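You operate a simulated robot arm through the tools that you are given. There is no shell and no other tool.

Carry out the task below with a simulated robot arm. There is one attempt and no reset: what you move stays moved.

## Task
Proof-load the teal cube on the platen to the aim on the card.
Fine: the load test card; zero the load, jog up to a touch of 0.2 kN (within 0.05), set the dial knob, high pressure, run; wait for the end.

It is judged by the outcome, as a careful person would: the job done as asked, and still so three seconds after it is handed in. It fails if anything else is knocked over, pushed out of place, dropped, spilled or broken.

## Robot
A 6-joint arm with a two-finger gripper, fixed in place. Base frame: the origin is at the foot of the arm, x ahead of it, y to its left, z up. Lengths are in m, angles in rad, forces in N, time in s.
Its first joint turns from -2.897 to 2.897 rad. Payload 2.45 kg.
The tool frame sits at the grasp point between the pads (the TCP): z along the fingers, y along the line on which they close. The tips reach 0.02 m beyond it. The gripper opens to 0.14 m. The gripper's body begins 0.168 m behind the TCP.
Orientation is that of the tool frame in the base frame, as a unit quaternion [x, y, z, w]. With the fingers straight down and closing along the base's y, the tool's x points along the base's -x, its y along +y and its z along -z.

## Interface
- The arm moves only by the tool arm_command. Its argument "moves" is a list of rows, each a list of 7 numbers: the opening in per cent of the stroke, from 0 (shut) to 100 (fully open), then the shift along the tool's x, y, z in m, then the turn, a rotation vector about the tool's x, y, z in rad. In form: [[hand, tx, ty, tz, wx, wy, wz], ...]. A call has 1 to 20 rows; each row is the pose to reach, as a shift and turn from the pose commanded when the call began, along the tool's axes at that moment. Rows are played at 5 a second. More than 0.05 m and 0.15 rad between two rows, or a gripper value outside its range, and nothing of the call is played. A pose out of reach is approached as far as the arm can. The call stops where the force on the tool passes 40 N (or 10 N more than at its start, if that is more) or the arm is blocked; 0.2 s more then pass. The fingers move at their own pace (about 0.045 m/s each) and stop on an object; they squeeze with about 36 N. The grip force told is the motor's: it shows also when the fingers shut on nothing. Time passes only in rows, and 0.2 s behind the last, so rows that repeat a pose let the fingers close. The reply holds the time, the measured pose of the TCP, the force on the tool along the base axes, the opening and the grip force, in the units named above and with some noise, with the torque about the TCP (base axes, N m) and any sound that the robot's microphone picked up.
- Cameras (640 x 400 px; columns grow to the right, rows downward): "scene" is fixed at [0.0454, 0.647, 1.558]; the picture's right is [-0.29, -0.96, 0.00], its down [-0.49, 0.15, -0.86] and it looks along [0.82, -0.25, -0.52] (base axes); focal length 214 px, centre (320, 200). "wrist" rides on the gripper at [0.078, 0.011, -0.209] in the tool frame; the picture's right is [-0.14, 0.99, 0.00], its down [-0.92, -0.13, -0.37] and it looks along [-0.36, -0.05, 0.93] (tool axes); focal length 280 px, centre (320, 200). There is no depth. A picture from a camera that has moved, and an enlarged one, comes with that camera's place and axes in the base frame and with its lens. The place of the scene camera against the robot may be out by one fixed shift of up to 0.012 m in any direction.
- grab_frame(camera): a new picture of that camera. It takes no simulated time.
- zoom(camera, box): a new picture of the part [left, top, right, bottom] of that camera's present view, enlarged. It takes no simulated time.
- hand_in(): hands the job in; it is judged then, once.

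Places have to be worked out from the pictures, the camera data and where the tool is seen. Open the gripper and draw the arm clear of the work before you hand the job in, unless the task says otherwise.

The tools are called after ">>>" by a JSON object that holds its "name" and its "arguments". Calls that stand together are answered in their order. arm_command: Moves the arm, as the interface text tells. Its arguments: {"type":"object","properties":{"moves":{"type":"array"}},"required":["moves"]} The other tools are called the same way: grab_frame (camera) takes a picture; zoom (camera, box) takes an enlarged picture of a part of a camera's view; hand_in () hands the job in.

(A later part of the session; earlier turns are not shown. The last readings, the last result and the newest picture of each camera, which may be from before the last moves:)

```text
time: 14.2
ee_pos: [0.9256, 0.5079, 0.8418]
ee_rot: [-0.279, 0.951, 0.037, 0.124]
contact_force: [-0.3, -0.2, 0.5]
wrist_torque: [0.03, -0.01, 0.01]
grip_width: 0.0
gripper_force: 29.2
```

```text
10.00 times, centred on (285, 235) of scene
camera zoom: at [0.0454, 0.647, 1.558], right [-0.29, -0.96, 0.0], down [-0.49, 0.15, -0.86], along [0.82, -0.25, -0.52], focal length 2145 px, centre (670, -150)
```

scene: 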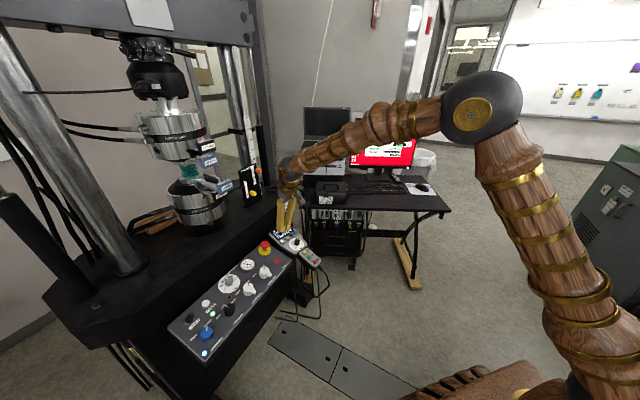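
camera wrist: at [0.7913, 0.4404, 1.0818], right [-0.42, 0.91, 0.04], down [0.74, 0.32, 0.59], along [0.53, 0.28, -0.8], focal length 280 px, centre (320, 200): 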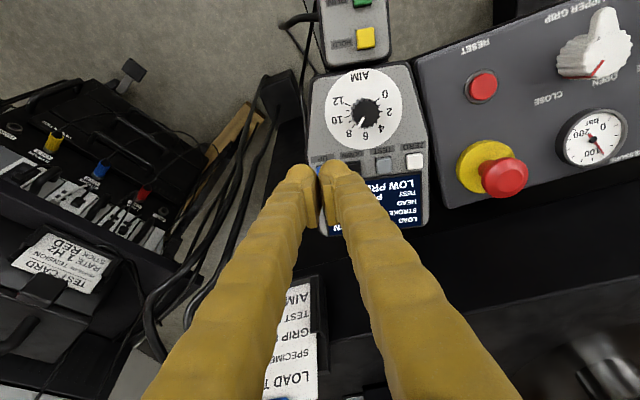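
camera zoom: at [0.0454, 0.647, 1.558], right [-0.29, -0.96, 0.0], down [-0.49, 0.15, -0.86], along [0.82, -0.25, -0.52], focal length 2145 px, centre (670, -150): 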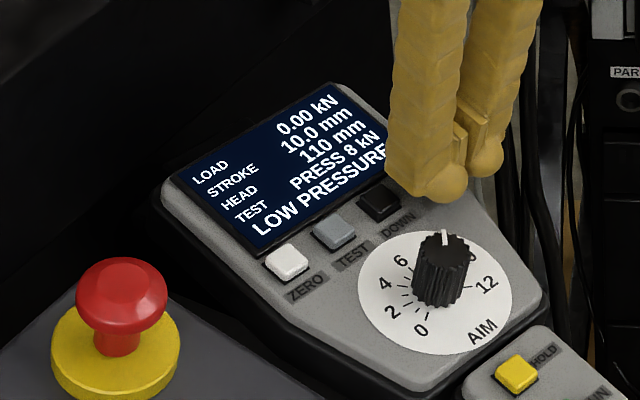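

No contact force yet; I step another 1.5 mm down and look at both cameras.

>>> {"name": "arm_command", "arguments": {"moves": [[0, 0, 0, 0.0015, 0, 0, 0]]}}

>>> {"name": "zoom", "arguments": {"camera": "scene", "box": [270, 215, 310, 255]}}

>>> {"name": "zoom", "arguments": {"camera": "wrist", "box": [290, 130, 350, 190]}}

```text
time: 14.6
ee_pos: [0.9264, 0.5069, 0.8401]
ee_rot: [-0.28, 0.951, 0.037, 0.125]
contact_force: [-1.1, 0.4, 2.4]
wrist_torque: [0.05, 0.02, 0.04]
grip_width: 0.0
gripper_force: 29.6
heard: click
```

```text
10.00 times, centred on (290, 235) of scene
camera zoom: at [0.0454, 0.647, 1.558], right [-0.29, -0.96, 0.0], down [-0.49, 0.15, -0.86], along [0.82, -0.25, -0.52], focal length 2145 px, centre (620, -150)
```

zoom: 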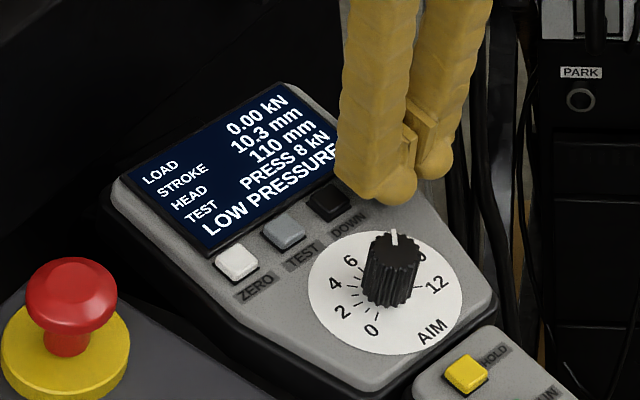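

```text
6.67 times, centred on (320, 160) of wrist
camera zoom: at [0.8099, 0.4466, 1.0195], right [-0.42, 0.91, 0.04], down [0.74, 0.32, 0.59], along [0.53, 0.28, -0.8], focal length 1869 px, centre (320, 467)
```

zoom: 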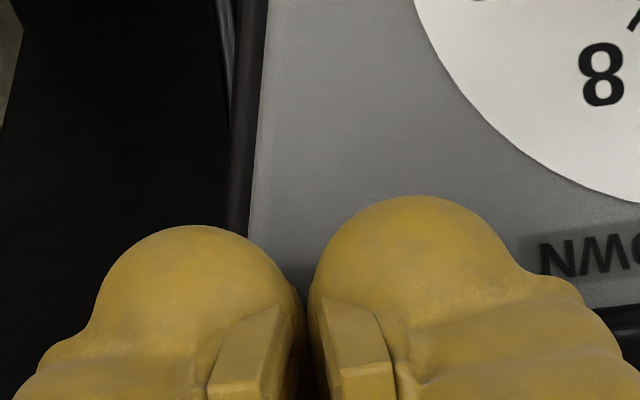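

UP is now held: stroke moved to 10.3 mm. I check the gap above the cube before holding on.

>>> {"name": "zoom", "arguments": {"camera": "scene", "box": [175, 145, 215, 185]}}

>>> {"name": "zoom", "arguments": {"camera": "scene", "box": [140, 110, 240, 230]}}

```text
10.00 times, centred on (195, 165) of scene
camera zoom: at [0.0454, 0.647, 1.558], right [-0.29, -0.96, 0.0], down [-0.49, 0.15, -0.86], along [0.82, -0.25, -0.52], focal length 2145 px, centre (1570, 550)
```

zoom: 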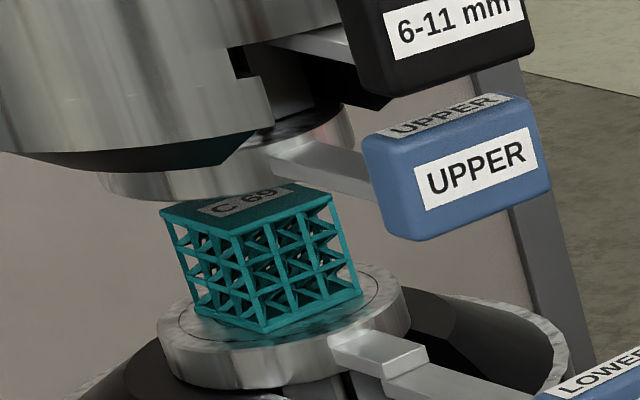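

```text
3.33 times, centred on (190, 170) of scene
camera zoom: at [0.0454, 0.647, 1.558], right [-0.29, -0.96, 0.0], down [-0.49, 0.15, -0.86], along [0.82, -0.25, -0.52], focal length 715 px, centre (753, 300)
```

zoom: 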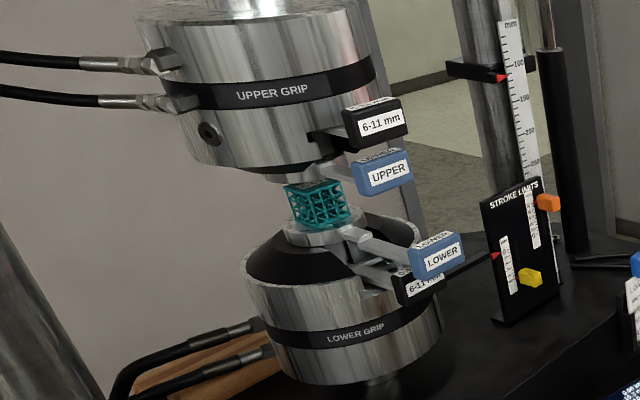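

There's still a visible gap above the cube. I hold UP for about 1 s to learn the jog speed.

>>> {"name": "arm_command", "arguments": {"moves": [[0, 0, 0, 0, 0, 0, 0], [0, 0, 0, 0, 0, 0, 0], [0, 0, 0, 0, 0, 0, 0], [0, 0, 0, 0, 0, 0, 0]]}}

>>> {"name": "zoom", "arguments": {"camera": "scene", "box": [265, 215, 305, 255]}}

```text
time: 15.6
ee_pos: [0.9257, 0.5075, 0.8398]
ee_rot: [-0.279, 0.951, 0.037, 0.125]
contact_force: [0.0, 0.9, 1.5]
wrist_torque: [0.02, -0.01, 0.01]
grip_width: 0.0002
gripper_force: 29.4
```

```text
10.00 times, centred on (285, 235) of scene
camera zoom: at [0.0454, 0.647, 1.558], right [-0.29, -0.96, 0.0], down [-0.49, 0.15, -0.86], along [0.82, -0.25, -0.52], focal length 2145 px, centre (670, -150)
```

zoom: 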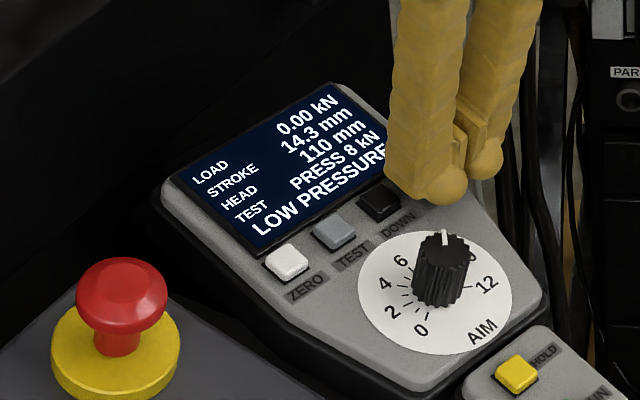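

The jog runs at about 4 mm/s (14.3 mm now, load 0.00). I check the gap again before any more jog.

>>> {"name": "zoom", "arguments": {"camera": "scene", "box": [180, 150, 210, 180]}}

>>> {"name": "zoom", "arguments": {"camera": "scene", "box": [175, 145, 215, 185]}}

```text
13.33 times, centred on (195, 165) of scene
camera zoom: at [0.0454, 0.647, 1.558], right [-0.29, -0.96, 0.0], down [-0.49, 0.15, -0.86], along [0.82, -0.25, -0.52], focal length 2860 px, centre (1987, 667)
```

zoom: 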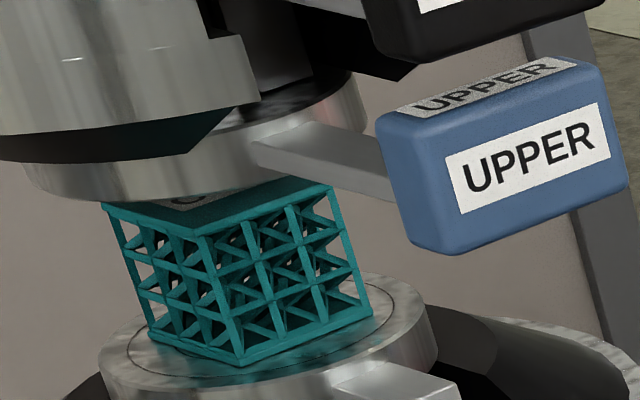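

```text
10.00 times, centred on (195, 165) of scene
camera zoom: at [0.0454, 0.647, 1.558], right [-0.29, -0.96, 0.0], down [-0.49, 0.15, -0.86], along [0.82, -0.25, -0.52], focal length 2145 px, centre (1570, 550)
```

zoom: 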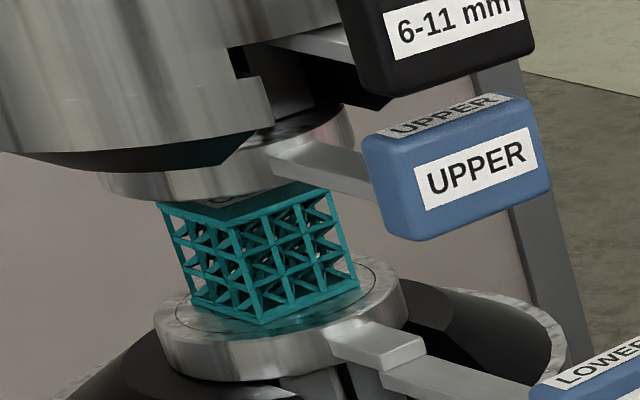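

The two platens are about 1.7 cube-heights apart, so I estimate tens of mm of gap remain. I hold UP for 2 s more (about 8 mm) and re-check.

>>> {"name": "arm_command", "arguments": {"moves": [[0, 0, 0, 0, 0, 0, 0], [0, 0, 0, 0, 0, 0, 0], [0, 0, 0, 0, 0, 0, 0], [0, 0, 0, 0, 0, 0, 0], [0, 0, 0, 0, 0, 0, 0], [0, 0, 0, 0, 0, 0, 0], [0, 0, 0, 0, 0, 0, 0], [0, 0, 0, 0, 0, 0, 0], [0, 0, 0, 0, 0, 0, 0]]}}

>>> {"name": "zoom", "arguments": {"camera": "scene", "box": [265, 215, 305, 255]}}

>>> {"name": "zoom", "arguments": {"camera": "scene", "box": [175, 145, 215, 185]}}

```text
time: 17.6
ee_pos: [0.9249, 0.5068, 0.8381]
ee_rot: [-0.279, 0.951, 0.036, 0.124]
contact_force: [-0.7, -2.0, 1.6]
wrist_torque: [0.03, 0.0, 0.03]
grip_width: 0.0
gripper_force: 28.9
```

```text
10.00 times, centred on (285, 235) of scene
camera zoom: at [0.0454, 0.647, 1.558], right [-0.29, -0.96, 0.0], down [-0.49, 0.15, -0.86], along [0.82, -0.25, -0.52], focal length 2145 px, centre (670, -150)
```

zoom: 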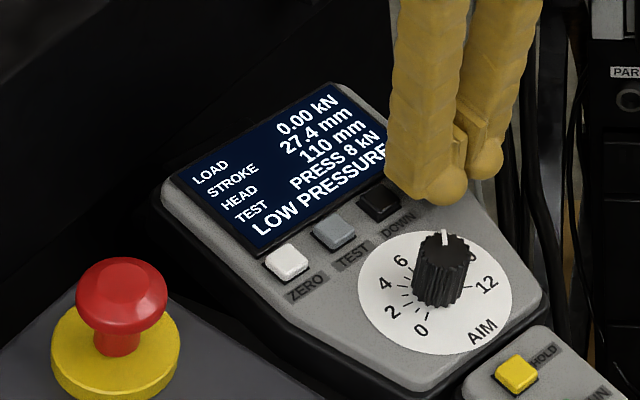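

```text
10.00 times, centred on (195, 165) of scene
camera zoom: at [0.0454, 0.647, 1.558], right [-0.29, -0.96, 0.0], down [-0.49, 0.15, -0.86], along [0.82, -0.25, -0.52], focal length 2145 px, centre (1570, 550)
```

zoom: 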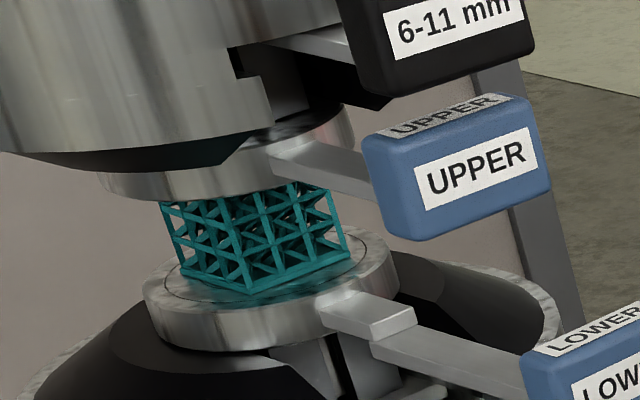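

Stroke is 27.4 mm with load 0.00; the jog speeds up while held (about 6.5 mm/s). I release now by lifting 5 mm, to see where it stops and whether it coasts.

>>> {"name": "arm_command", "arguments": {"moves": [[0, 0, 0, -0.006, 0, 0, 0]]}}

>>> {"name": "zoom", "arguments": {"camera": "scene", "box": [265, 215, 305, 255]}}

>>> {"name": "zoom", "arguments": {"camera": "scene", "box": [175, 145, 215, 185]}}

```text
time: 18.0
ee_pos: [0.9234, 0.5061, 0.8448]
ee_rot: [-0.279, 0.951, 0.037, 0.125]
contact_force: [0.2, 0.1, -0.6]
wrist_torque: [0.0, 0.03, -0.02]
grip_width: 0.0002
gripper_force: 29.6
```

```text
10.00 times, centred on (285, 235) of scene
camera zoom: at [0.0454, 0.647, 1.558], right [-0.29, -0.96, 0.0], down [-0.49, 0.15, -0.86], along [0.82, -0.25, -0.52], focal length 2145 px, centre (670, -150)
```

zoom: 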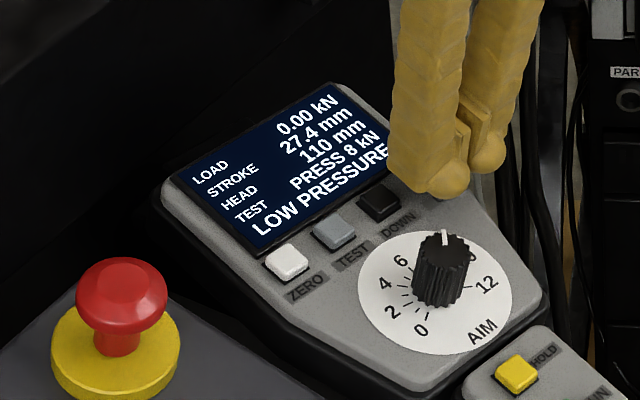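

```text
10.00 times, centred on (195, 165) of scene
camera zoom: at [0.0454, 0.647, 1.558], right [-0.29, -0.96, 0.0], down [-0.49, 0.15, -0.86], along [0.82, -0.25, -0.52], focal length 2145 px, centre (1570, 550)
```

zoom: 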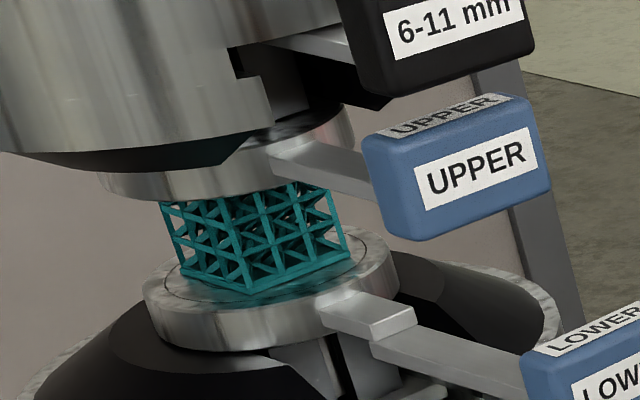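

It stops dead at 27.4 mm on release, no coasting. I press again for roughly 0.9 s within one call and release in the same call.

>>> {"name": "arm_command", "arguments": {"moves": [[0, 0, 0, 0.0062, 0, 0, 0], [0, 0, 0, 0.0062, 0, 0, 0], [0, 0, 0, 0.0062, 0, 0, 0], [0, 0, 0, 0.0062, 0, 0, 0], [0, 0, 0, 0.0062, 0, 0, 0], [0, 0, 0, 0, 0, 0, 0]]}}

>>> {"name": "zoom", "arguments": {"camera": "scene", "box": [265, 215, 305, 255]}}

>>> {"name": "zoom", "arguments": {"camera": "scene", "box": [175, 145, 215, 185]}}

```text
time: 19.4
ee_pos: [0.9237, 0.5068, 0.8449]
ee_rot: [-0.279, 0.952, 0.037, 0.124]
contact_force: [0.9, 0.7, 0.0]
wrist_torque: [-0.02, 0.01, 0.0]
grip_width: 0.0001
gripper_force: 29.6
heard: click
```

```text
10.00 times, centred on (285, 235) of scene
camera zoom: at [0.0454, 0.647, 1.558], right [-0.29, -0.96, 0.0], down [-0.49, 0.15, -0.86], along [0.82, -0.25, -0.52], focal length 2145 px, centre (670, -150)
```

zoom: 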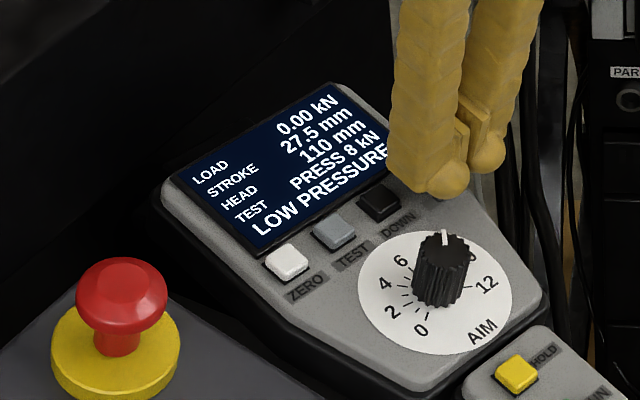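

```text
10.00 times, centred on (195, 165) of scene
camera zoom: at [0.0454, 0.647, 1.558], right [-0.29, -0.96, 0.0], down [-0.49, 0.15, -0.86], along [0.82, -0.25, -0.52], focal length 2145 px, centre (1570, 550)
```

zoom: 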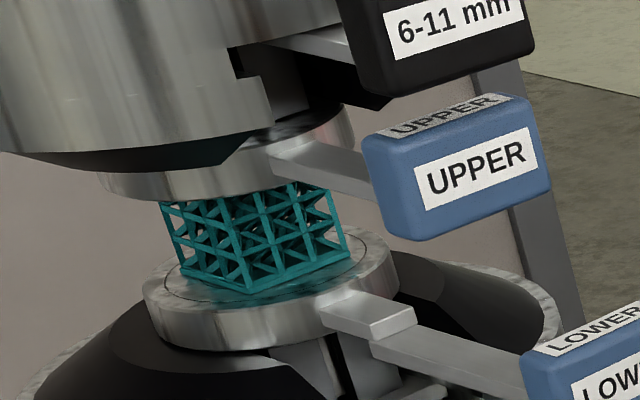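

Only 0.1 mm was gained, so the press was marginal in depth. I press 1.5 mm deeper for two rows and see how far the stroke goes.

>>> {"name": "arm_command", "arguments": {"moves": [[0, 0, 0, 0.0077, 0, 0, 0], [0, 0, 0, 0.0077, 0, 0, 0], [0, 0, 0, 0.0, 0, 0, 0]]}}

>>> {"name": "zoom", "arguments": {"camera": "scene", "box": [265, 215, 305, 255]}}

```text
time: 20.2
ee_pos: [0.9226, 0.5072, 0.8458]
ee_rot: [-0.278, 0.952, 0.036, 0.124]
contact_force: [0.3, -0.3, -0.1]
wrist_torque: [-0.02, 0.01, 0.0]
grip_width: 0.0
gripper_force: 29.7
heard: click
```

```text
10.00 times, centred on (285, 235) of scene
camera zoom: at [0.0454, 0.647, 1.558], right [-0.29, -0.96, 0.0], down [-0.49, 0.15, -0.86], along [0.82, -0.25, -0.52], focal length 2145 px, centre (670, -150)
```

zoom: 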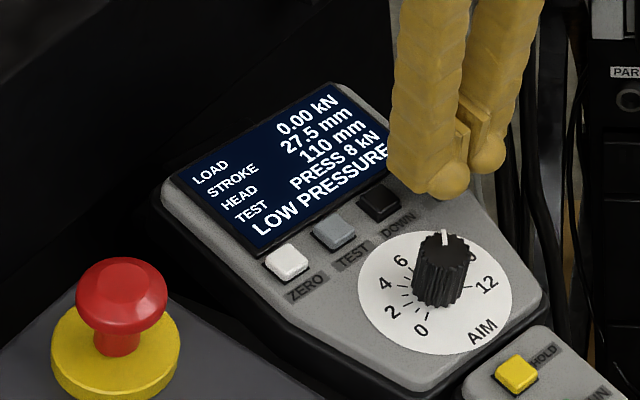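

A short tap moves the stroke by less than 0.1 mm, which is handy for fine work. I now press and hold with checks so I can see how the speed ramps.

>>> {"name": "arm_command", "arguments": {"moves": [[0, 0, 0, 0.0077, 0, 0, 0], [0, 0, 0, 0.0077, 0, 0, 0], [0, 0, 0, 0.0077, 0, 0, 0]]}}

>>> {"name": "zoom", "arguments": {"camera": "scene", "box": [265, 215, 305, 255]}}

```text
time: 21.0
ee_pos: [0.9254, 0.5085, 0.837]
ee_rot: [-0.28, 0.951, 0.037, 0.124]
contact_force: [-1.6, -1.6, 5.8]
wrist_torque: [0.06, -0.04, 0.01]
grip_width: 0.0
gripper_force: 29.9
heard: click
```

```text
10.00 times, centred on (285, 235) of scene
camera zoom: at [0.0454, 0.647, 1.558], right [-0.29, -0.96, 0.0], down [-0.49, 0.15, -0.86], along [0.82, -0.25, -0.52], focal length 2145 px, centre (670, -150)
```

zoom: 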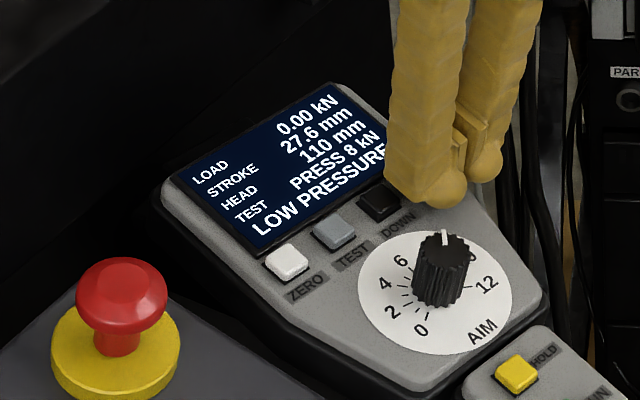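

Now 27.6 mm after about 0.6 s of press. I keep holding for two more rows and read again.

>>> {"name": "arm_command", "arguments": {"moves": [[0, 0, 0, 0, 0, 0, 0], [0, 0, 0, 0, 0, 0, 0]]}}

>>> {"name": "zoom", "arguments": {"camera": "scene", "box": [265, 215, 305, 255]}}

```text
time: 21.6
ee_pos: [0.9252, 0.5089, 0.8384]
ee_rot: [-0.279, 0.951, 0.037, 0.125]
contact_force: [0.2, 0.5, 6.9]
wrist_torque: [0.09, 0.0, -0.04]
grip_width: 0.0001
gripper_force: 29.4
```

```text
10.00 times, centred on (285, 235) of scene
camera zoom: at [0.0454, 0.647, 1.558], right [-0.29, -0.96, 0.0], down [-0.49, 0.15, -0.86], along [0.82, -0.25, -0.52], focal length 2145 px, centre (670, -150)
```

zoom: 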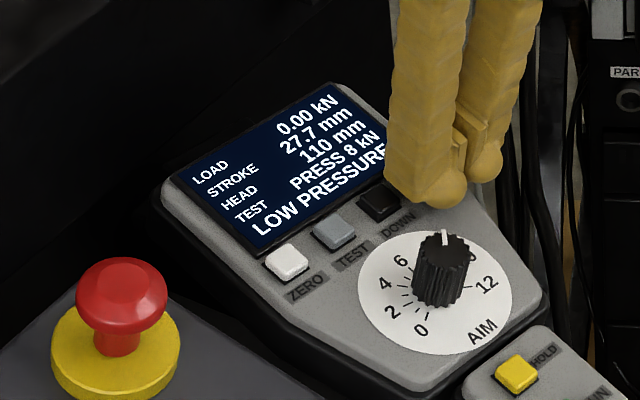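

Stroke creeps at about 0.2 mm/s now. I continue to hold with short reads.

>>> {"name": "arm_command", "arguments": {"moves": [[0, 0, 0, 0, 0, 0, 0], [0, 0, 0, 0, 0, 0, 0]]}}

>>> {"name": "zoom", "arguments": {"camera": "scene", "box": [265, 215, 305, 255]}}

```text
time: 22.2
ee_pos: [0.9258, 0.5084, 0.838]
ee_rot: [-0.279, 0.951, 0.037, 0.124]
contact_force: [0.6, -0.6, 7.5]
wrist_torque: [0.11, 0.0, -0.03]
grip_width: 0.0
gripper_force: 29.6
```

```text
10.00 times, centred on (285, 235) of scene
camera zoom: at [0.0454, 0.647, 1.558], right [-0.29, -0.96, 0.0], down [-0.49, 0.15, -0.86], along [0.82, -0.25, -0.52], focal length 2145 px, centre (670, -150)
```

zoom: 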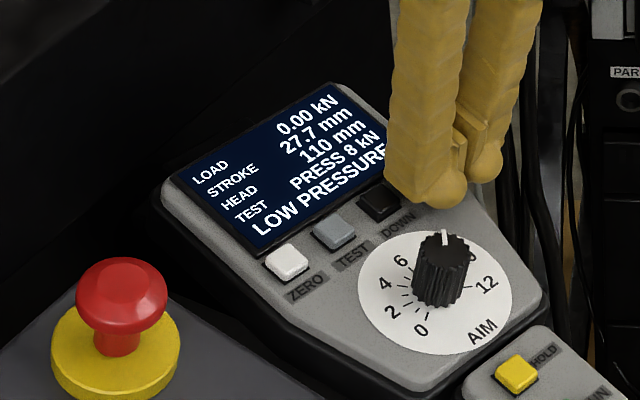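

The jog has slowed near 27.7 mm, apparently a slow approach close to contact. I look at the cube and continue with short holds.

>>> {"name": "arm_command", "arguments": {"moves": [[0, 0, 0, 0, 0, 0, 0], [0, 0, 0, 0, 0, 0, 0]]}}

>>> {"name": "zoom", "arguments": {"camera": "scene", "box": [265, 215, 305, 255]}}

>>> {"name": "zoom", "arguments": {"camera": "scene", "box": [180, 150, 210, 180]}}

```text
time: 22.8
ee_pos: [0.9255, 0.5077, 0.8386]
ee_rot: [-0.279, 0.951, 0.037, 0.125]
contact_force: [0.4, -0.7, 7.1]
wrist_torque: [0.08, 0.0, 0.02]
grip_width: 0.0
gripper_force: 29.5
```

```text
10.00 times, centred on (285, 235) of scene
camera zoom: at [0.0454, 0.647, 1.558], right [-0.29, -0.96, 0.0], down [-0.49, 0.15, -0.86], along [0.82, -0.25, -0.52], focal length 2145 px, centre (670, -150)
```

zoom: 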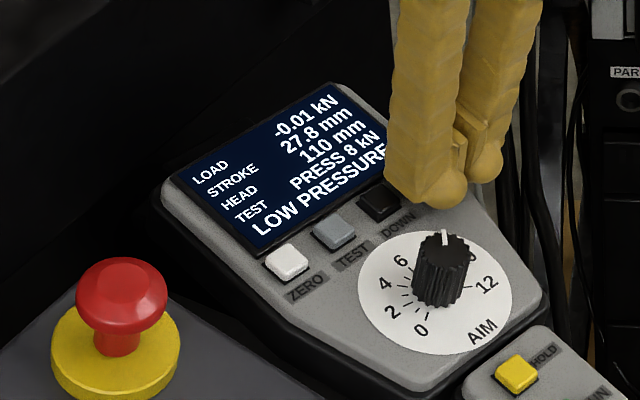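

```text
13.33 times, centred on (195, 165) of scene
camera zoom: at [0.0454, 0.647, 1.558], right [-0.29, -0.96, 0.0], down [-0.49, 0.15, -0.86], along [0.82, -0.25, -0.52], focal length 2860 px, centre (1987, 667)
```

zoom: 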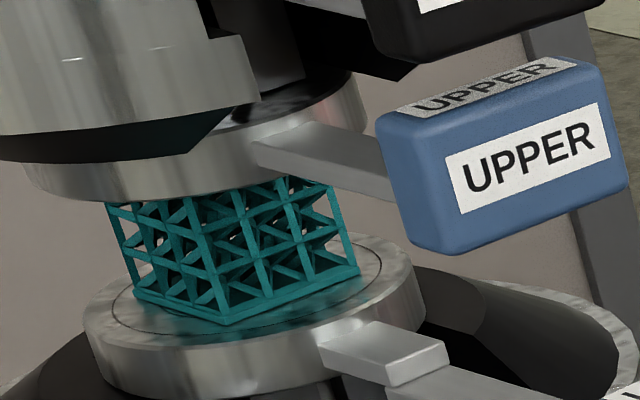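

Load flickers to -0.01 kN at 27.8 mm: either noise or first contact with compression shown as negative. I go on in 0.4 s holds.

>>> {"name": "arm_command", "arguments": {"moves": [[0, 0, 0, 0, 0, 0, 0]]}}

>>> {"name": "zoom", "arguments": {"camera": "scene", "box": [265, 215, 305, 255]}}

```text
time: 23.2
ee_pos: [0.9245, 0.5077, 0.8364]
ee_rot: [-0.279, 0.951, 0.036, 0.125]
contact_force: [-0.4, -0.1, 7.5]
wrist_torque: [0.08, -0.03, -0.03]
grip_width: 0.0
gripper_force: 29.7
```

```text
10.00 times, centred on (285, 235) of scene
camera zoom: at [0.0454, 0.647, 1.558], right [-0.29, -0.96, 0.0], down [-0.49, 0.15, -0.86], along [0.82, -0.25, -0.52], focal length 2145 px, centre (670, -150)
```

zoom: 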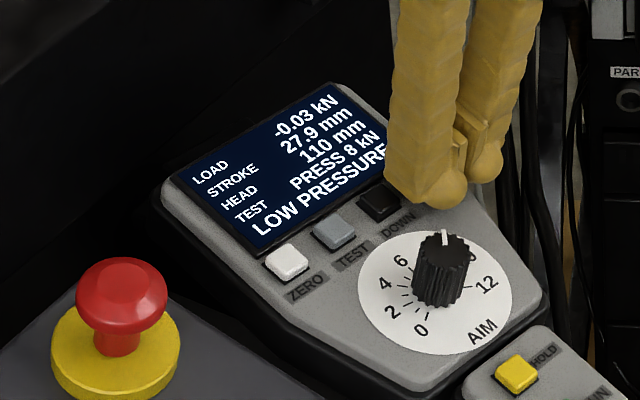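

The load now reads -0.03 kN at 27.9 mm, so contact has begun and compression reads negative. I continue in short holds toward -0.20.

>>> {"name": "arm_command", "arguments": {"moves": [[0, 0, 0, 0, 0, 0, 0], [0, 0, 0, 0, 0, 0, 0]]}}

>>> {"name": "zoom", "arguments": {"camera": "scene", "box": [265, 215, 305, 255]}}

```text
time: 23.8
ee_pos: [0.9246, 0.5073, 0.838]
ee_rot: [-0.279, 0.952, 0.036, 0.125]
contact_force: [-1.3, -0.8, 7.2]
wrist_torque: [0.07, -0.02, -0.01]
grip_width: 0.0001
gripper_force: 29.3
```

```text
10.00 times, centred on (285, 235) of scene
camera zoom: at [0.0454, 0.647, 1.558], right [-0.29, -0.96, 0.0], down [-0.49, 0.15, -0.86], along [0.82, -0.25, -0.52], focal length 2145 px, centre (670, -150)
```

zoom: 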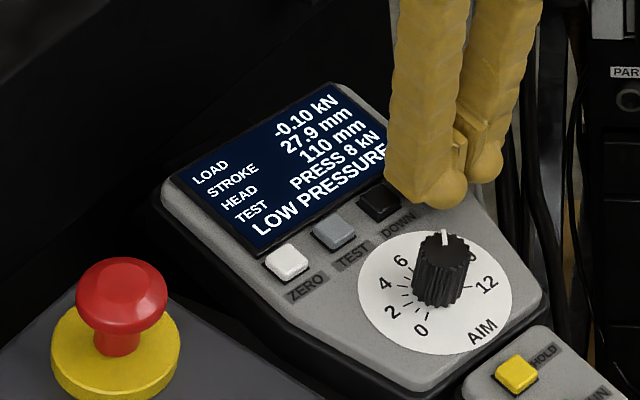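

Load -0.10 kN, rising about 0.07 per 0.6 s. One more 0.4 s hold.

>>> {"name": "arm_command", "arguments": {"moves": [[0, 0, 0, 0, 0, 0, 0]]}}

>>> {"name": "zoom", "arguments": {"camera": "scene", "box": [265, 215, 305, 255]}}

```text
time: 24.2
ee_pos: [0.9242, 0.508, 0.8384]
ee_rot: [-0.28, 0.951, 0.036, 0.124]
contact_force: [-1.8, -1.8, 7.5]
wrist_torque: [0.09, 0.05, -0.02]
grip_width: 0.0001
gripper_force: 29.6
```

```text
10.00 times, centred on (285, 235) of scene
camera zoom: at [0.0454, 0.647, 1.558], right [-0.29, -0.96, 0.0], down [-0.49, 0.15, -0.86], along [0.82, -0.25, -0.52], focal length 2145 px, centre (670, -150)
```

zoom: 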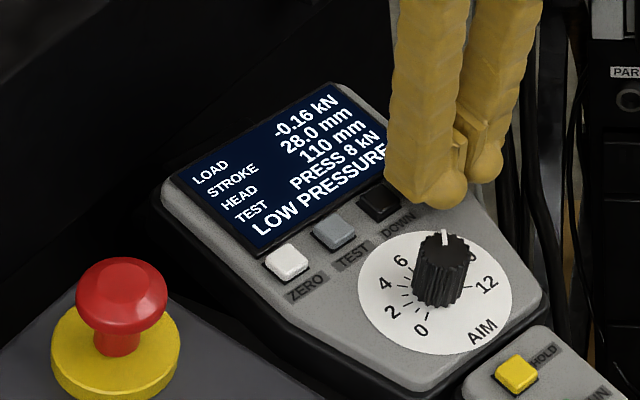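

Load -0.16 kN, about 0.03 kN per row. I ease off slightly for one row, then release, which should land near -0.20 kN.

>>> {"name": "arm_command", "arguments": {"moves": [[0, 0, 0, -0.0005, 0, 0, 0], [0, 0, 0, -0.008, 0, 0, 0], [0, 0, 0, -0.012, 0, 0, 0]]}}

>>> {"name": "zoom", "arguments": {"camera": "scene", "box": [265, 215, 305, 255]}}

```text
time: 25.0
ee_pos: [0.9231, 0.5069, 0.8497]
ee_rot: [-0.278, 0.952, 0.036, 0.124]
contact_force: [0.0, -0.2, -0.2]
wrist_torque: [0.01, -0.02, 0.02]
grip_width: 0.0
gripper_force: 30.1
```

```text
10.00 times, centred on (285, 235) of scene
camera zoom: at [0.0454, 0.647, 1.558], right [-0.29, -0.96, 0.0], down [-0.49, 0.15, -0.86], along [0.82, -0.25, -0.52], focal length 2145 px, centre (670, -150)
```

zoom: 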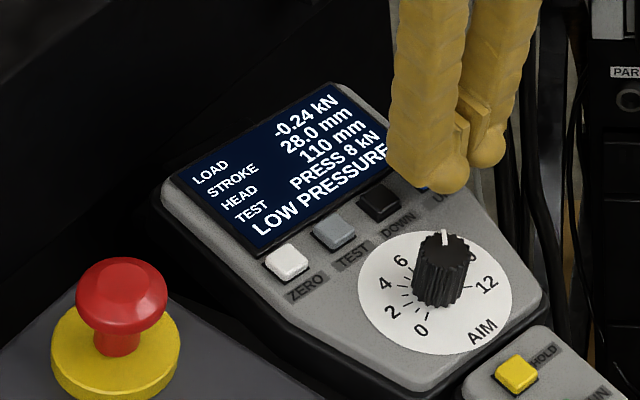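

Load reads -0.24 kN: within 0.2 ± 0.05 but close to the edge. I wait a moment to see if it is steady.

>>> {"name": "arm_command", "arguments": {"moves": [[0, 0, 0, -0.01, 0, 0, 0], [0, 0, 0, -0.01, 0, 0, 0]]}}

>>> {"name": "zoom", "arguments": {"camera": "scene", "box": [265, 215, 305, 255]}}

>>> {"name": "arm_command", "arguments": {"moves": [[0, 0, 0, -0.005, 0, 0, 0], [0, 0, 0, -0.005, 0, 0, 0]]}}

>>> {"name": "zoom", "arguments": {"camera": "scene", "box": [265, 215, 305, 255]}}

```text
time: 25.6
ee_pos: [0.9204, 0.5047, 0.8577]
ee_rot: [-0.278, 0.952, 0.036, 0.125]
contact_force: [0.1, -0.6, 0.1]
wrist_torque: [-0.04, 0.01, 0.01]
grip_width: 0.0
gripper_force: 29.4
```

```text
10.00 times, centred on (285, 235) of scene
camera zoom: at [0.0454, 0.647, 1.558], right [-0.29, -0.96, 0.0], down [-0.49, 0.15, -0.86], along [0.82, -0.25, -0.52], focal length 2145 px, centre (670, -150)
```

zoom: 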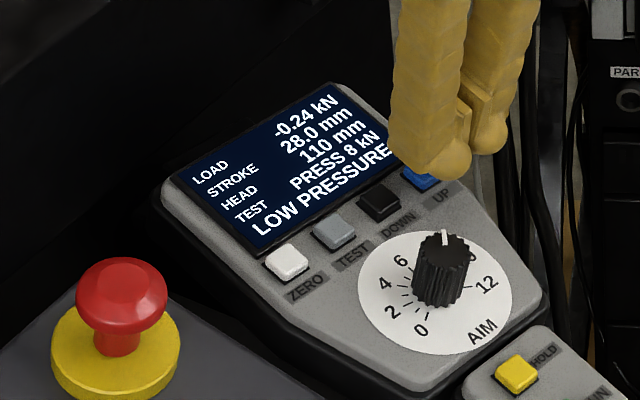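

```text
time: 26.2
ee_pos: [0.9198, 0.5033, 0.8646]
ee_rot: [-0.28, 0.951, 0.037, 0.125]
contact_force: [0.4, 0.3, 0.2]
wrist_torque: [0.01, -0.01, -0.01]
grip_width: 0.0
gripper_force: 29.2
```

```text
10.00 times, centred on (285, 235) of scene
camera zoom: at [0.0454, 0.647, 1.558], right [-0.29, -0.96, 0.0], down [-0.49, 0.15, -0.86], along [0.82, -0.25, -0.52], focal length 2145 px, centre (670, -150)
```

zoom: 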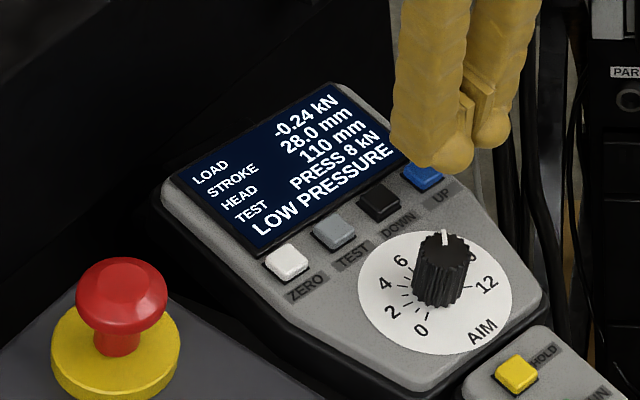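

The load is steady at -0.24 kN, inside the 0.15–0.25 band. Next is the AIM knob (plate centre ≈ [0.853, 0.528, 0.801]); I raise, move over it, open the fingers to about 6 cm and check alignment.

>>> {"name": "arm_command", "arguments": {"moves": [[0, 0, 0, -0.0406, 0, 0, 0], [20, 0.02, 0.02, -0.0406, 0, 0, 0], [43, 0.04, 0.04, -0.0406, 0, 0, 0], [43, 0.059, 0.0562, -0.0406, 0, 0, 0], [43, 0.059, 0.0562, -0.0406, 0, 0, 0], [43, 0.059, 0.0562, -0.0406, 0, 0, 0]]}}

>>> {"name": "zoom", "arguments": {"camera": "wrist", "box": [220, 70, 420, 230]}}

>>> {"name": "zoom", "arguments": {"camera": "scene", "box": [262, 205, 326, 269]}}

```text
time: 27.6
ee_pos: [0.8328, 0.5165, 0.8871]
ee_rot: [-0.279, 0.952, 0.036, 0.124]
contact_force: [-0.1, 0.7, -0.9]
wrist_torque: [0.0, 0.04, 0.0]
grip_width: 0.0601
gripper_force: 0.1
```

```text
2.50 times, centred on (320, 150) of wrist
camera zoom: at [0.7182, 0.4558, 1.0669], right [-0.42, 0.91, 0.04], down [0.74, 0.32, 0.59], along [0.53, 0.28, -0.8], focal length 701 px, centre (320, 325)
```

zoom: 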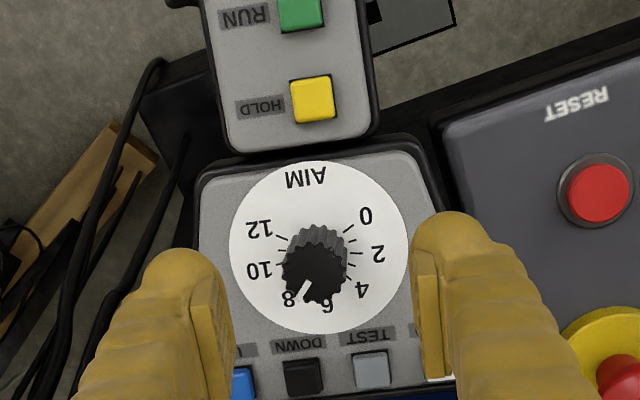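

```text
6.25 times, centred on (294, 237) of scene
camera zoom: at [0.0454, 0.647, 1.558], right [-0.29, -0.96, 0.0], down [-0.49, 0.15, -0.86], along [0.82, -0.25, -0.52], focal length 1340 px, centre (482, -31)
```

zoom: 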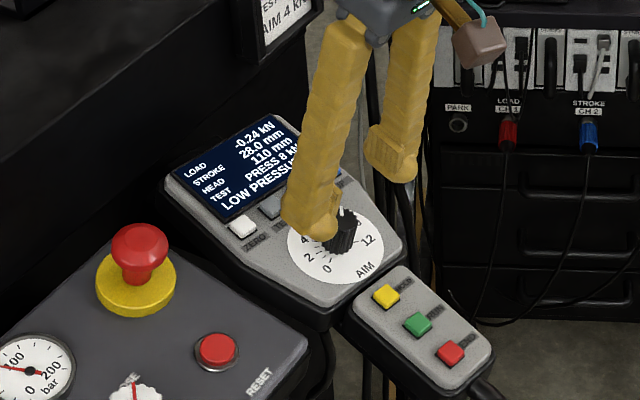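

The knob is within 2 mm of the tool axis. I correct that and pre-turn the tool by +0.70 rad so the 80° turn back from 8 to 4 can be made in one sweep.

>>> {"name": "arm_command", "arguments": {"moves": [[43, -0.002, -0.001, 0, 0, 0, 0.14], [43, -0.002, -0.001, 0, 0, 0, 0.28], [43, -0.002, -0.001, 0, 0, 0, 0.42], [43, -0.002, -0.001, 0, 0, 0, 0.56], [43, -0.002, -0.001, 0, 0, 0, 0.7], [43, -0.002, -0.001, 0, 0, 0, 0.7]]}}

>>> {"name": "zoom", "arguments": {"camera": "wrist", "box": [220, 70, 420, 230]}}

>>> {"name": "grab_frame", "arguments": {"camera": "scene"}}

```text
time: 29.0
ee_pos: [0.8348, 0.5157, 0.8891]
ee_rot: [0.064, 0.989, 0.077, 0.104]
contact_force: [-1.5, 0.4, 0.6]
wrist_torque: [-0.03, -0.01, -0.01]
grip_width: 0.0603
gripper_force: 0.1
```

```text
2.50 times, centred on (320, 150) of wrist
camera zoom: at [0.7145, 0.5086, 1.0755], right [0.24, 0.95, 0.19], down [0.8, -0.31, 0.52], along [0.55, 0.03, -0.84], focal length 701 px, centre (320, 325)
```

zoom: 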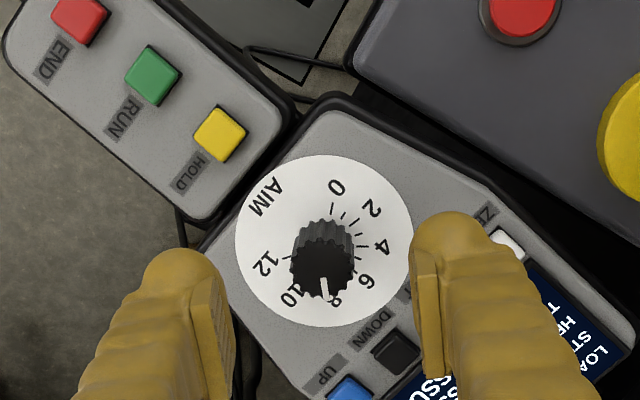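

```text
taken
```

scene: 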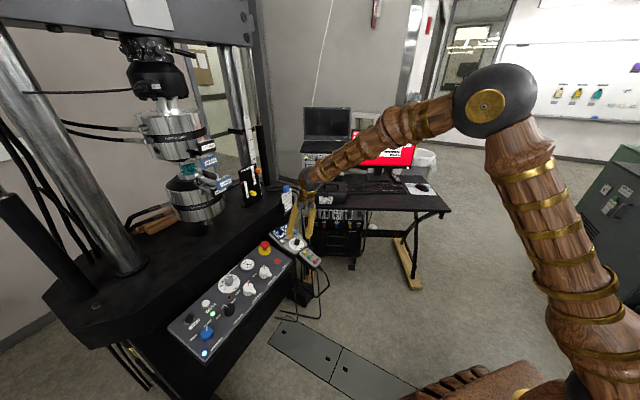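

Alignment is good. I descend 0.057 m so the tips straddle the knob with about 1 cm clearance to the dial plate, still open.

>>> {"name": "arm_command", "arguments": {"moves": [[43, 0, 0, 0.02, 0, 0, 0], [43, 0, 0, 0.035, 0, 0, 0], [43, 0, 0, 0.048, 0, 0, 0], [43, 0, 0, 0.057, 0, 0, 0], [43, 0, 0, 0.057, 0, 0, 0]]}}

>>> {"name": "zoom", "arguments": {"camera": "wrist", "box": [220, 70, 420, 230]}}

>>> {"name": "zoom", "arguments": {"camera": "scene", "box": [270, 215, 310, 255]}}

```text
time: 30.2
ee_pos: [0.8457, 0.5235, 0.8327]
ee_rot: [0.064, 0.99, 0.077, 0.104]
contact_force: [0.1, -1.4, 0.0]
wrist_torque: [0.0, -0.01, 0.02]
grip_width: 0.0604
gripper_force: 0.0
```

```text
2.50 times, centred on (320, 150) of wrist
camera zoom: at [0.7262, 0.5164, 1.0188], right [0.24, 0.95, 0.19], down [0.8, -0.31, 0.52], along [0.55, 0.03, -0.83], focal length 701 px, centre (320, 325)
```

zoom: 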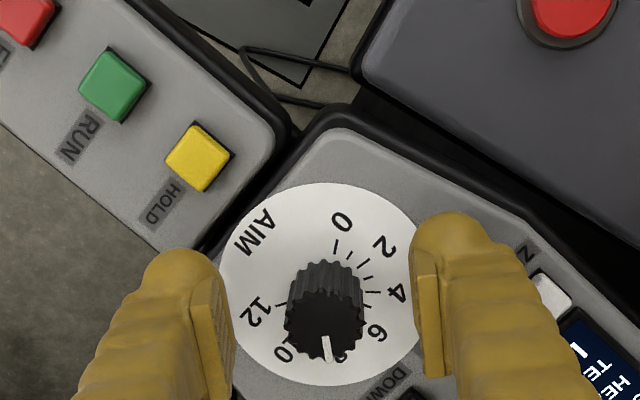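

```text
10.00 times, centred on (290, 235) of scene
camera zoom: at [0.0454, 0.647, 1.558], right [-0.29, -0.96, 0.0], down [-0.49, 0.15, -0.86], along [0.82, -0.25, -0.52], focal length 2145 px, centre (620, -150)
```

zoom: 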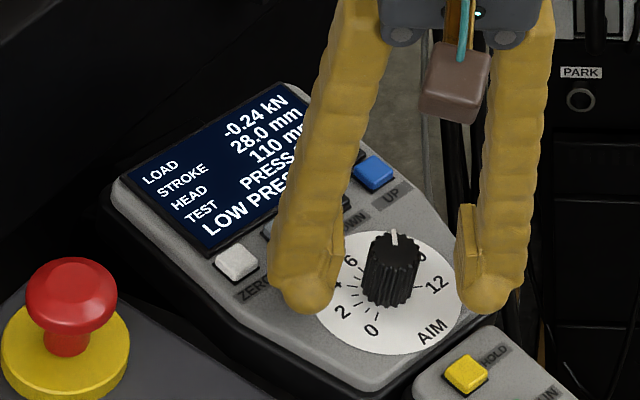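

The knob is centred between the pads and it's about 4 cm tall. I close on it.

>>> {"name": "arm_command", "arguments": {"moves": [[0, 0, 0, 0, 0, 0, 0], [0, 0, 0, 0, 0, 0, 0], [0, 0, 0, 0, 0, 0, 0], [0, 0, 0, 0, 0, 0, 0]]}}

>>> {"name": "zoom", "arguments": {"camera": "wrist", "box": [220, 70, 420, 230]}}

>>> {"name": "zoom", "arguments": {"camera": "scene", "box": [265, 215, 305, 255]}}

```text
time: 31.2
ee_pos: [0.8469, 0.5242, 0.8324]
ee_rot: [0.063, 0.989, 0.078, 0.104]
contact_force: [3.2, 22.4, -1.6]
wrist_torque: [0.18, -0.02, 0.07]
grip_width: 0.0246
gripper_force: 40.5
```

```text
2.50 times, centred on (320, 150) of wrist
camera zoom: at [0.7261, 0.5171, 1.019], right [0.24, 0.95, 0.19], down [0.8, -0.31, 0.52], along [0.55, 0.03, -0.83], focal length 701 px, centre (320, 325)
```

zoom: 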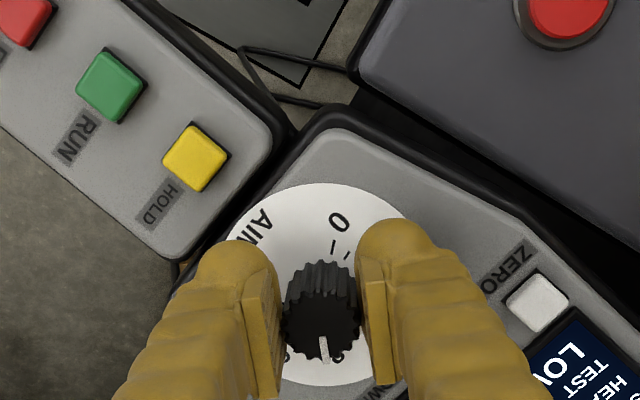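

```text
10.00 times, centred on (285, 235) of scene
camera zoom: at [0.0454, 0.647, 1.558], right [-0.29, -0.96, 0.0], down [-0.49, 0.15, -0.86], along [0.82, -0.25, -0.52], focal length 2145 px, centre (670, -150)
```

zoom: 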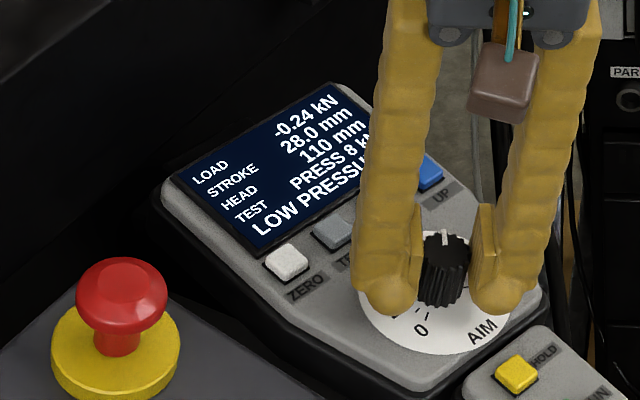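

Gripped at 24.6 mm, with a side force of 22 N along +y, meaning the tool sits slightly off-centre. I nudge 1.5 mm to +y to relieve it before turning.

>>> {"name": "arm_command", "arguments": {"moves": [[0, 0, 0.001, 0, 0, 0, 0], [0, 0, 0.0015, 0, 0, 0, 0], [0, 0, 0.0015, 0, 0, 0, 0]]}}

```text
time: 32.0
ee_pos: [0.8461, 0.5249, 0.8333]
ee_rot: [0.064, 0.99, 0.076, 0.104]
contact_force: [3.8, 10.9, -15.4]
wrist_torque: [0.17, 0.01, 0.06]
grip_width: 0.0247
gripper_force: 45.4
```

Side force halved, with a downward pull from the sloped direction. I nudge another 1.3 mm with a slight downward correction.

>>> {"name": "arm_command", "arguments": {"moves": [[0, 0.0002, 0.0007, 0.0003, 0, 0, 0], [0, 0.0002, 0.0013, 0.0005, 0, 0, 0], [0, 0.0002, 0.0013, 0.0005, 0, 0, 0]]}}

>>> {"name": "zoom", "arguments": {"camera": "scene", "box": [265, 215, 305, 255]}}

```text
time: 32.8
ee_pos: [0.8474, 0.5241, 0.8328]
ee_rot: [0.064, 0.99, 0.076, 0.103]
contact_force: [-13.8, -10.5, -8.2]
wrist_torque: [-0.04, 0.25, 0.01]
grip_width: 0.0248
gripper_force: 45.1
```

```text
10.00 times, centred on (285, 235) of scene
camera zoom: at [0.0454, 0.647, 1.558], right [-0.29, -0.96, 0.0], down [-0.49, 0.15, -0.86], along [0.82, -0.25, -0.52], focal length 2145 px, centre (670, -150)
```

zoom: 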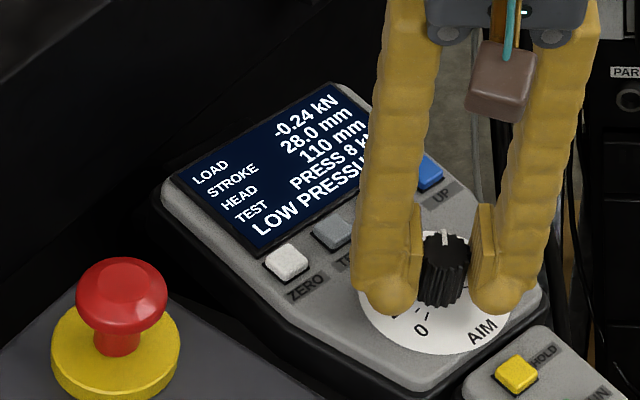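

Forces are small enough now. I back off half a millimetre and turn the knob counter-clockwise by 0.35 rad to check direction and scale.

>>> {"name": "arm_command", "arguments": {"moves": [[0, 0, -0.0006, 0, 0, 0, 0], [0, 0, -0.0006, 0, 0, 0, -0.1], [0, 0, -0.0006, 0, 0, 0, -0.2], [0, 0, -0.0006, 0, 0, 0, -0.3], [0, 0, -0.0006, 0, 0, 0, -0.35]]}}

>>> {"name": "zoom", "arguments": {"camera": "scene", "box": [265, 215, 305, 255]}}

>>> {"name": "zoom", "arguments": {"camera": "wrist", "box": [220, 70, 420, 230]}}

```text
time: 34.0
ee_pos: [0.8474, 0.5237, 0.8333]
ee_rot: [-0.1, 0.987, 0.058, 0.115]
contact_force: [-3.8, -0.3, 2.8]
wrist_torque: [0.08, -0.03, 0.01]
grip_width: 0.0246
gripper_force: 44.9
stopped in row 5: the force on the tool passed its limit at 41 N (the readings are from after the stop); the commanded pose is now the measured one
```

```text
10.00 times, centred on (285, 235) of scene
camera zoom: at [0.0454, 0.647, 1.558], right [-0.29, -0.96, 0.0], down [-0.49, 0.15, -0.86], along [0.82, -0.25, -0.52], focal length 2145 px, centre (670, -150)
```

zoom: 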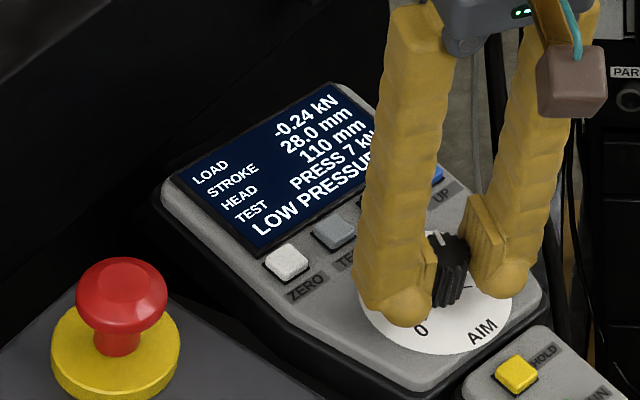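

```text
2.50 times, centred on (320, 150) of wrist
camera zoom: at [0.7248, 0.4911, 1.015], right [-0.08, 0.99, 0.12], down [0.83, -0.01, 0.56], along [0.56, 0.15, -0.82], focal length 701 px, centre (320, 325)
```

zoom: 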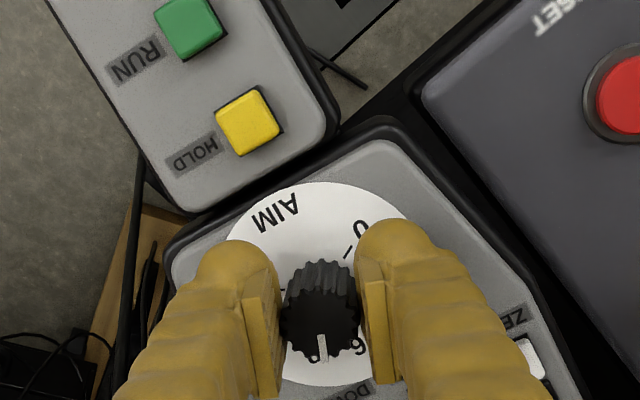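

The display now reads PRESS 7 kN after about 0.32 rad, as expected (20° per kN). The side force built up to the limit but is relieved now; I continue turning in portions.

>>> {"name": "arm_command", "arguments": {"moves": [[0, 0, 0, 0, 0, 0, -0.08], [0, 0, 0, 0, 0, 0, -0.16], [0, 0, 0, 0, 0, 0, -0.24], [0, 0, 0, 0, 0, 0, -0.32], [0, 0, 0, 0, 0, 0, -0.36]]}}

>>> {"name": "zoom", "arguments": {"camera": "scene", "box": [265, 215, 305, 255]}}

>>> {"name": "zoom", "arguments": {"camera": "wrist", "box": [220, 70, 420, 230]}}

```text
time: 35.2
ee_pos: [0.8478, 0.5228, 0.8332]
ee_rot: [-0.275, 0.953, 0.036, 0.124]
contact_force: [15.7, -15.4, -12.9]
wrist_torque: [0.03, -0.16, -0.08]
grip_width: 0.0245
gripper_force: 45.0
```

```text
10.00 times, centred on (285, 235) of scene
camera zoom: at [0.0454, 0.647, 1.558], right [-0.29, -0.96, 0.0], down [-0.49, 0.15, -0.86], along [0.82, -0.25, -0.52], focal length 2145 px, centre (670, -150)
```

zoom: 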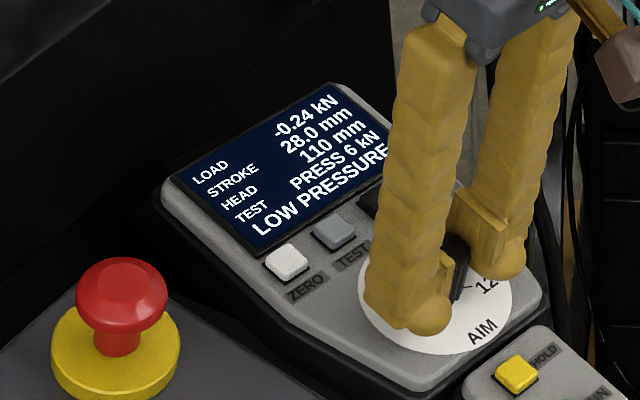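

```text
2.50 times, centred on (320, 150) of wrist
camera zoom: at [0.7323, 0.463, 1.0129], right [-0.42, 0.91, 0.04], down [0.74, 0.32, 0.59], along [0.53, 0.27, -0.81], focal length 701 px, centre (320, 325)
```

zoom: 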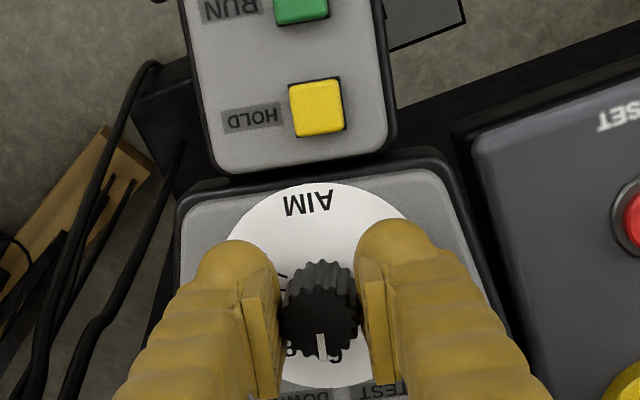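

PRESS 6 kN now, with about 21 N side force along -y of the tool. I relieve that by 1.3 mm and then turn further.

>>> {"name": "arm_command", "arguments": {"moves": [[0, 0, -0.0008, 0.0002, 0, 0, 0], [0, 0, -0.0013, 0.0003, 0, 0, -0.03], [0, 0, -0.0013, 0.0003, 0, 0, -0.11], [0, 0, -0.0013, 0.0003, 0, 0, -0.19], [0, 0, -0.0013, 0.0003, 0, 0, -0.27], [0, 0, -0.0013, 0.0003, 0, 0, -0.33]]}}

>>> {"name": "zoom", "arguments": {"camera": "scene", "box": [265, 215, 305, 255]}}

>>> {"name": "zoom", "arguments": {"camera": "wrist", "box": [220, 70, 420, 230]}}

```text
time: 36.6
ee_pos: [0.8477, 0.5218, 0.8337]
ee_rot: [-0.427, 0.895, 0.015, 0.128]
contact_force: [-2.7, -0.7, 3.7]
wrist_torque: [-0.02, 0.12, 0.03]
grip_width: 0.0244
gripper_force: 44.8
stopped in row 6: the force on the tool passed its limit at 41 N (the readings are from after the stop); the commanded pose is now the measured one
```

```text
10.00 times, centred on (285, 235) of scene
camera zoom: at [0.0454, 0.647, 1.558], right [-0.29, -0.96, 0.0], down [-0.49, 0.15, -0.86], along [0.82, -0.25, -0.52], focal length 2145 px, centre (670, -150)
```

zoom: 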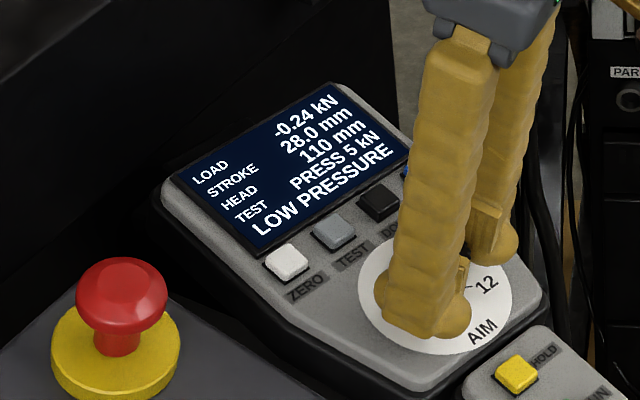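

```text
2.50 times, centred on (320, 150) of wrist
camera zoom: at [0.747, 0.441, 1.0127], right [-0.68, 0.73, -0.05], down [0.57, 0.57, 0.59], along [0.46, 0.37, -0.81], focal length 701 px, centre (320, 325)
```

zoom: 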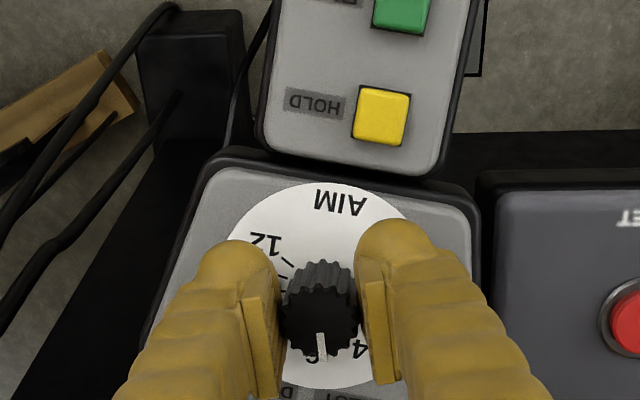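

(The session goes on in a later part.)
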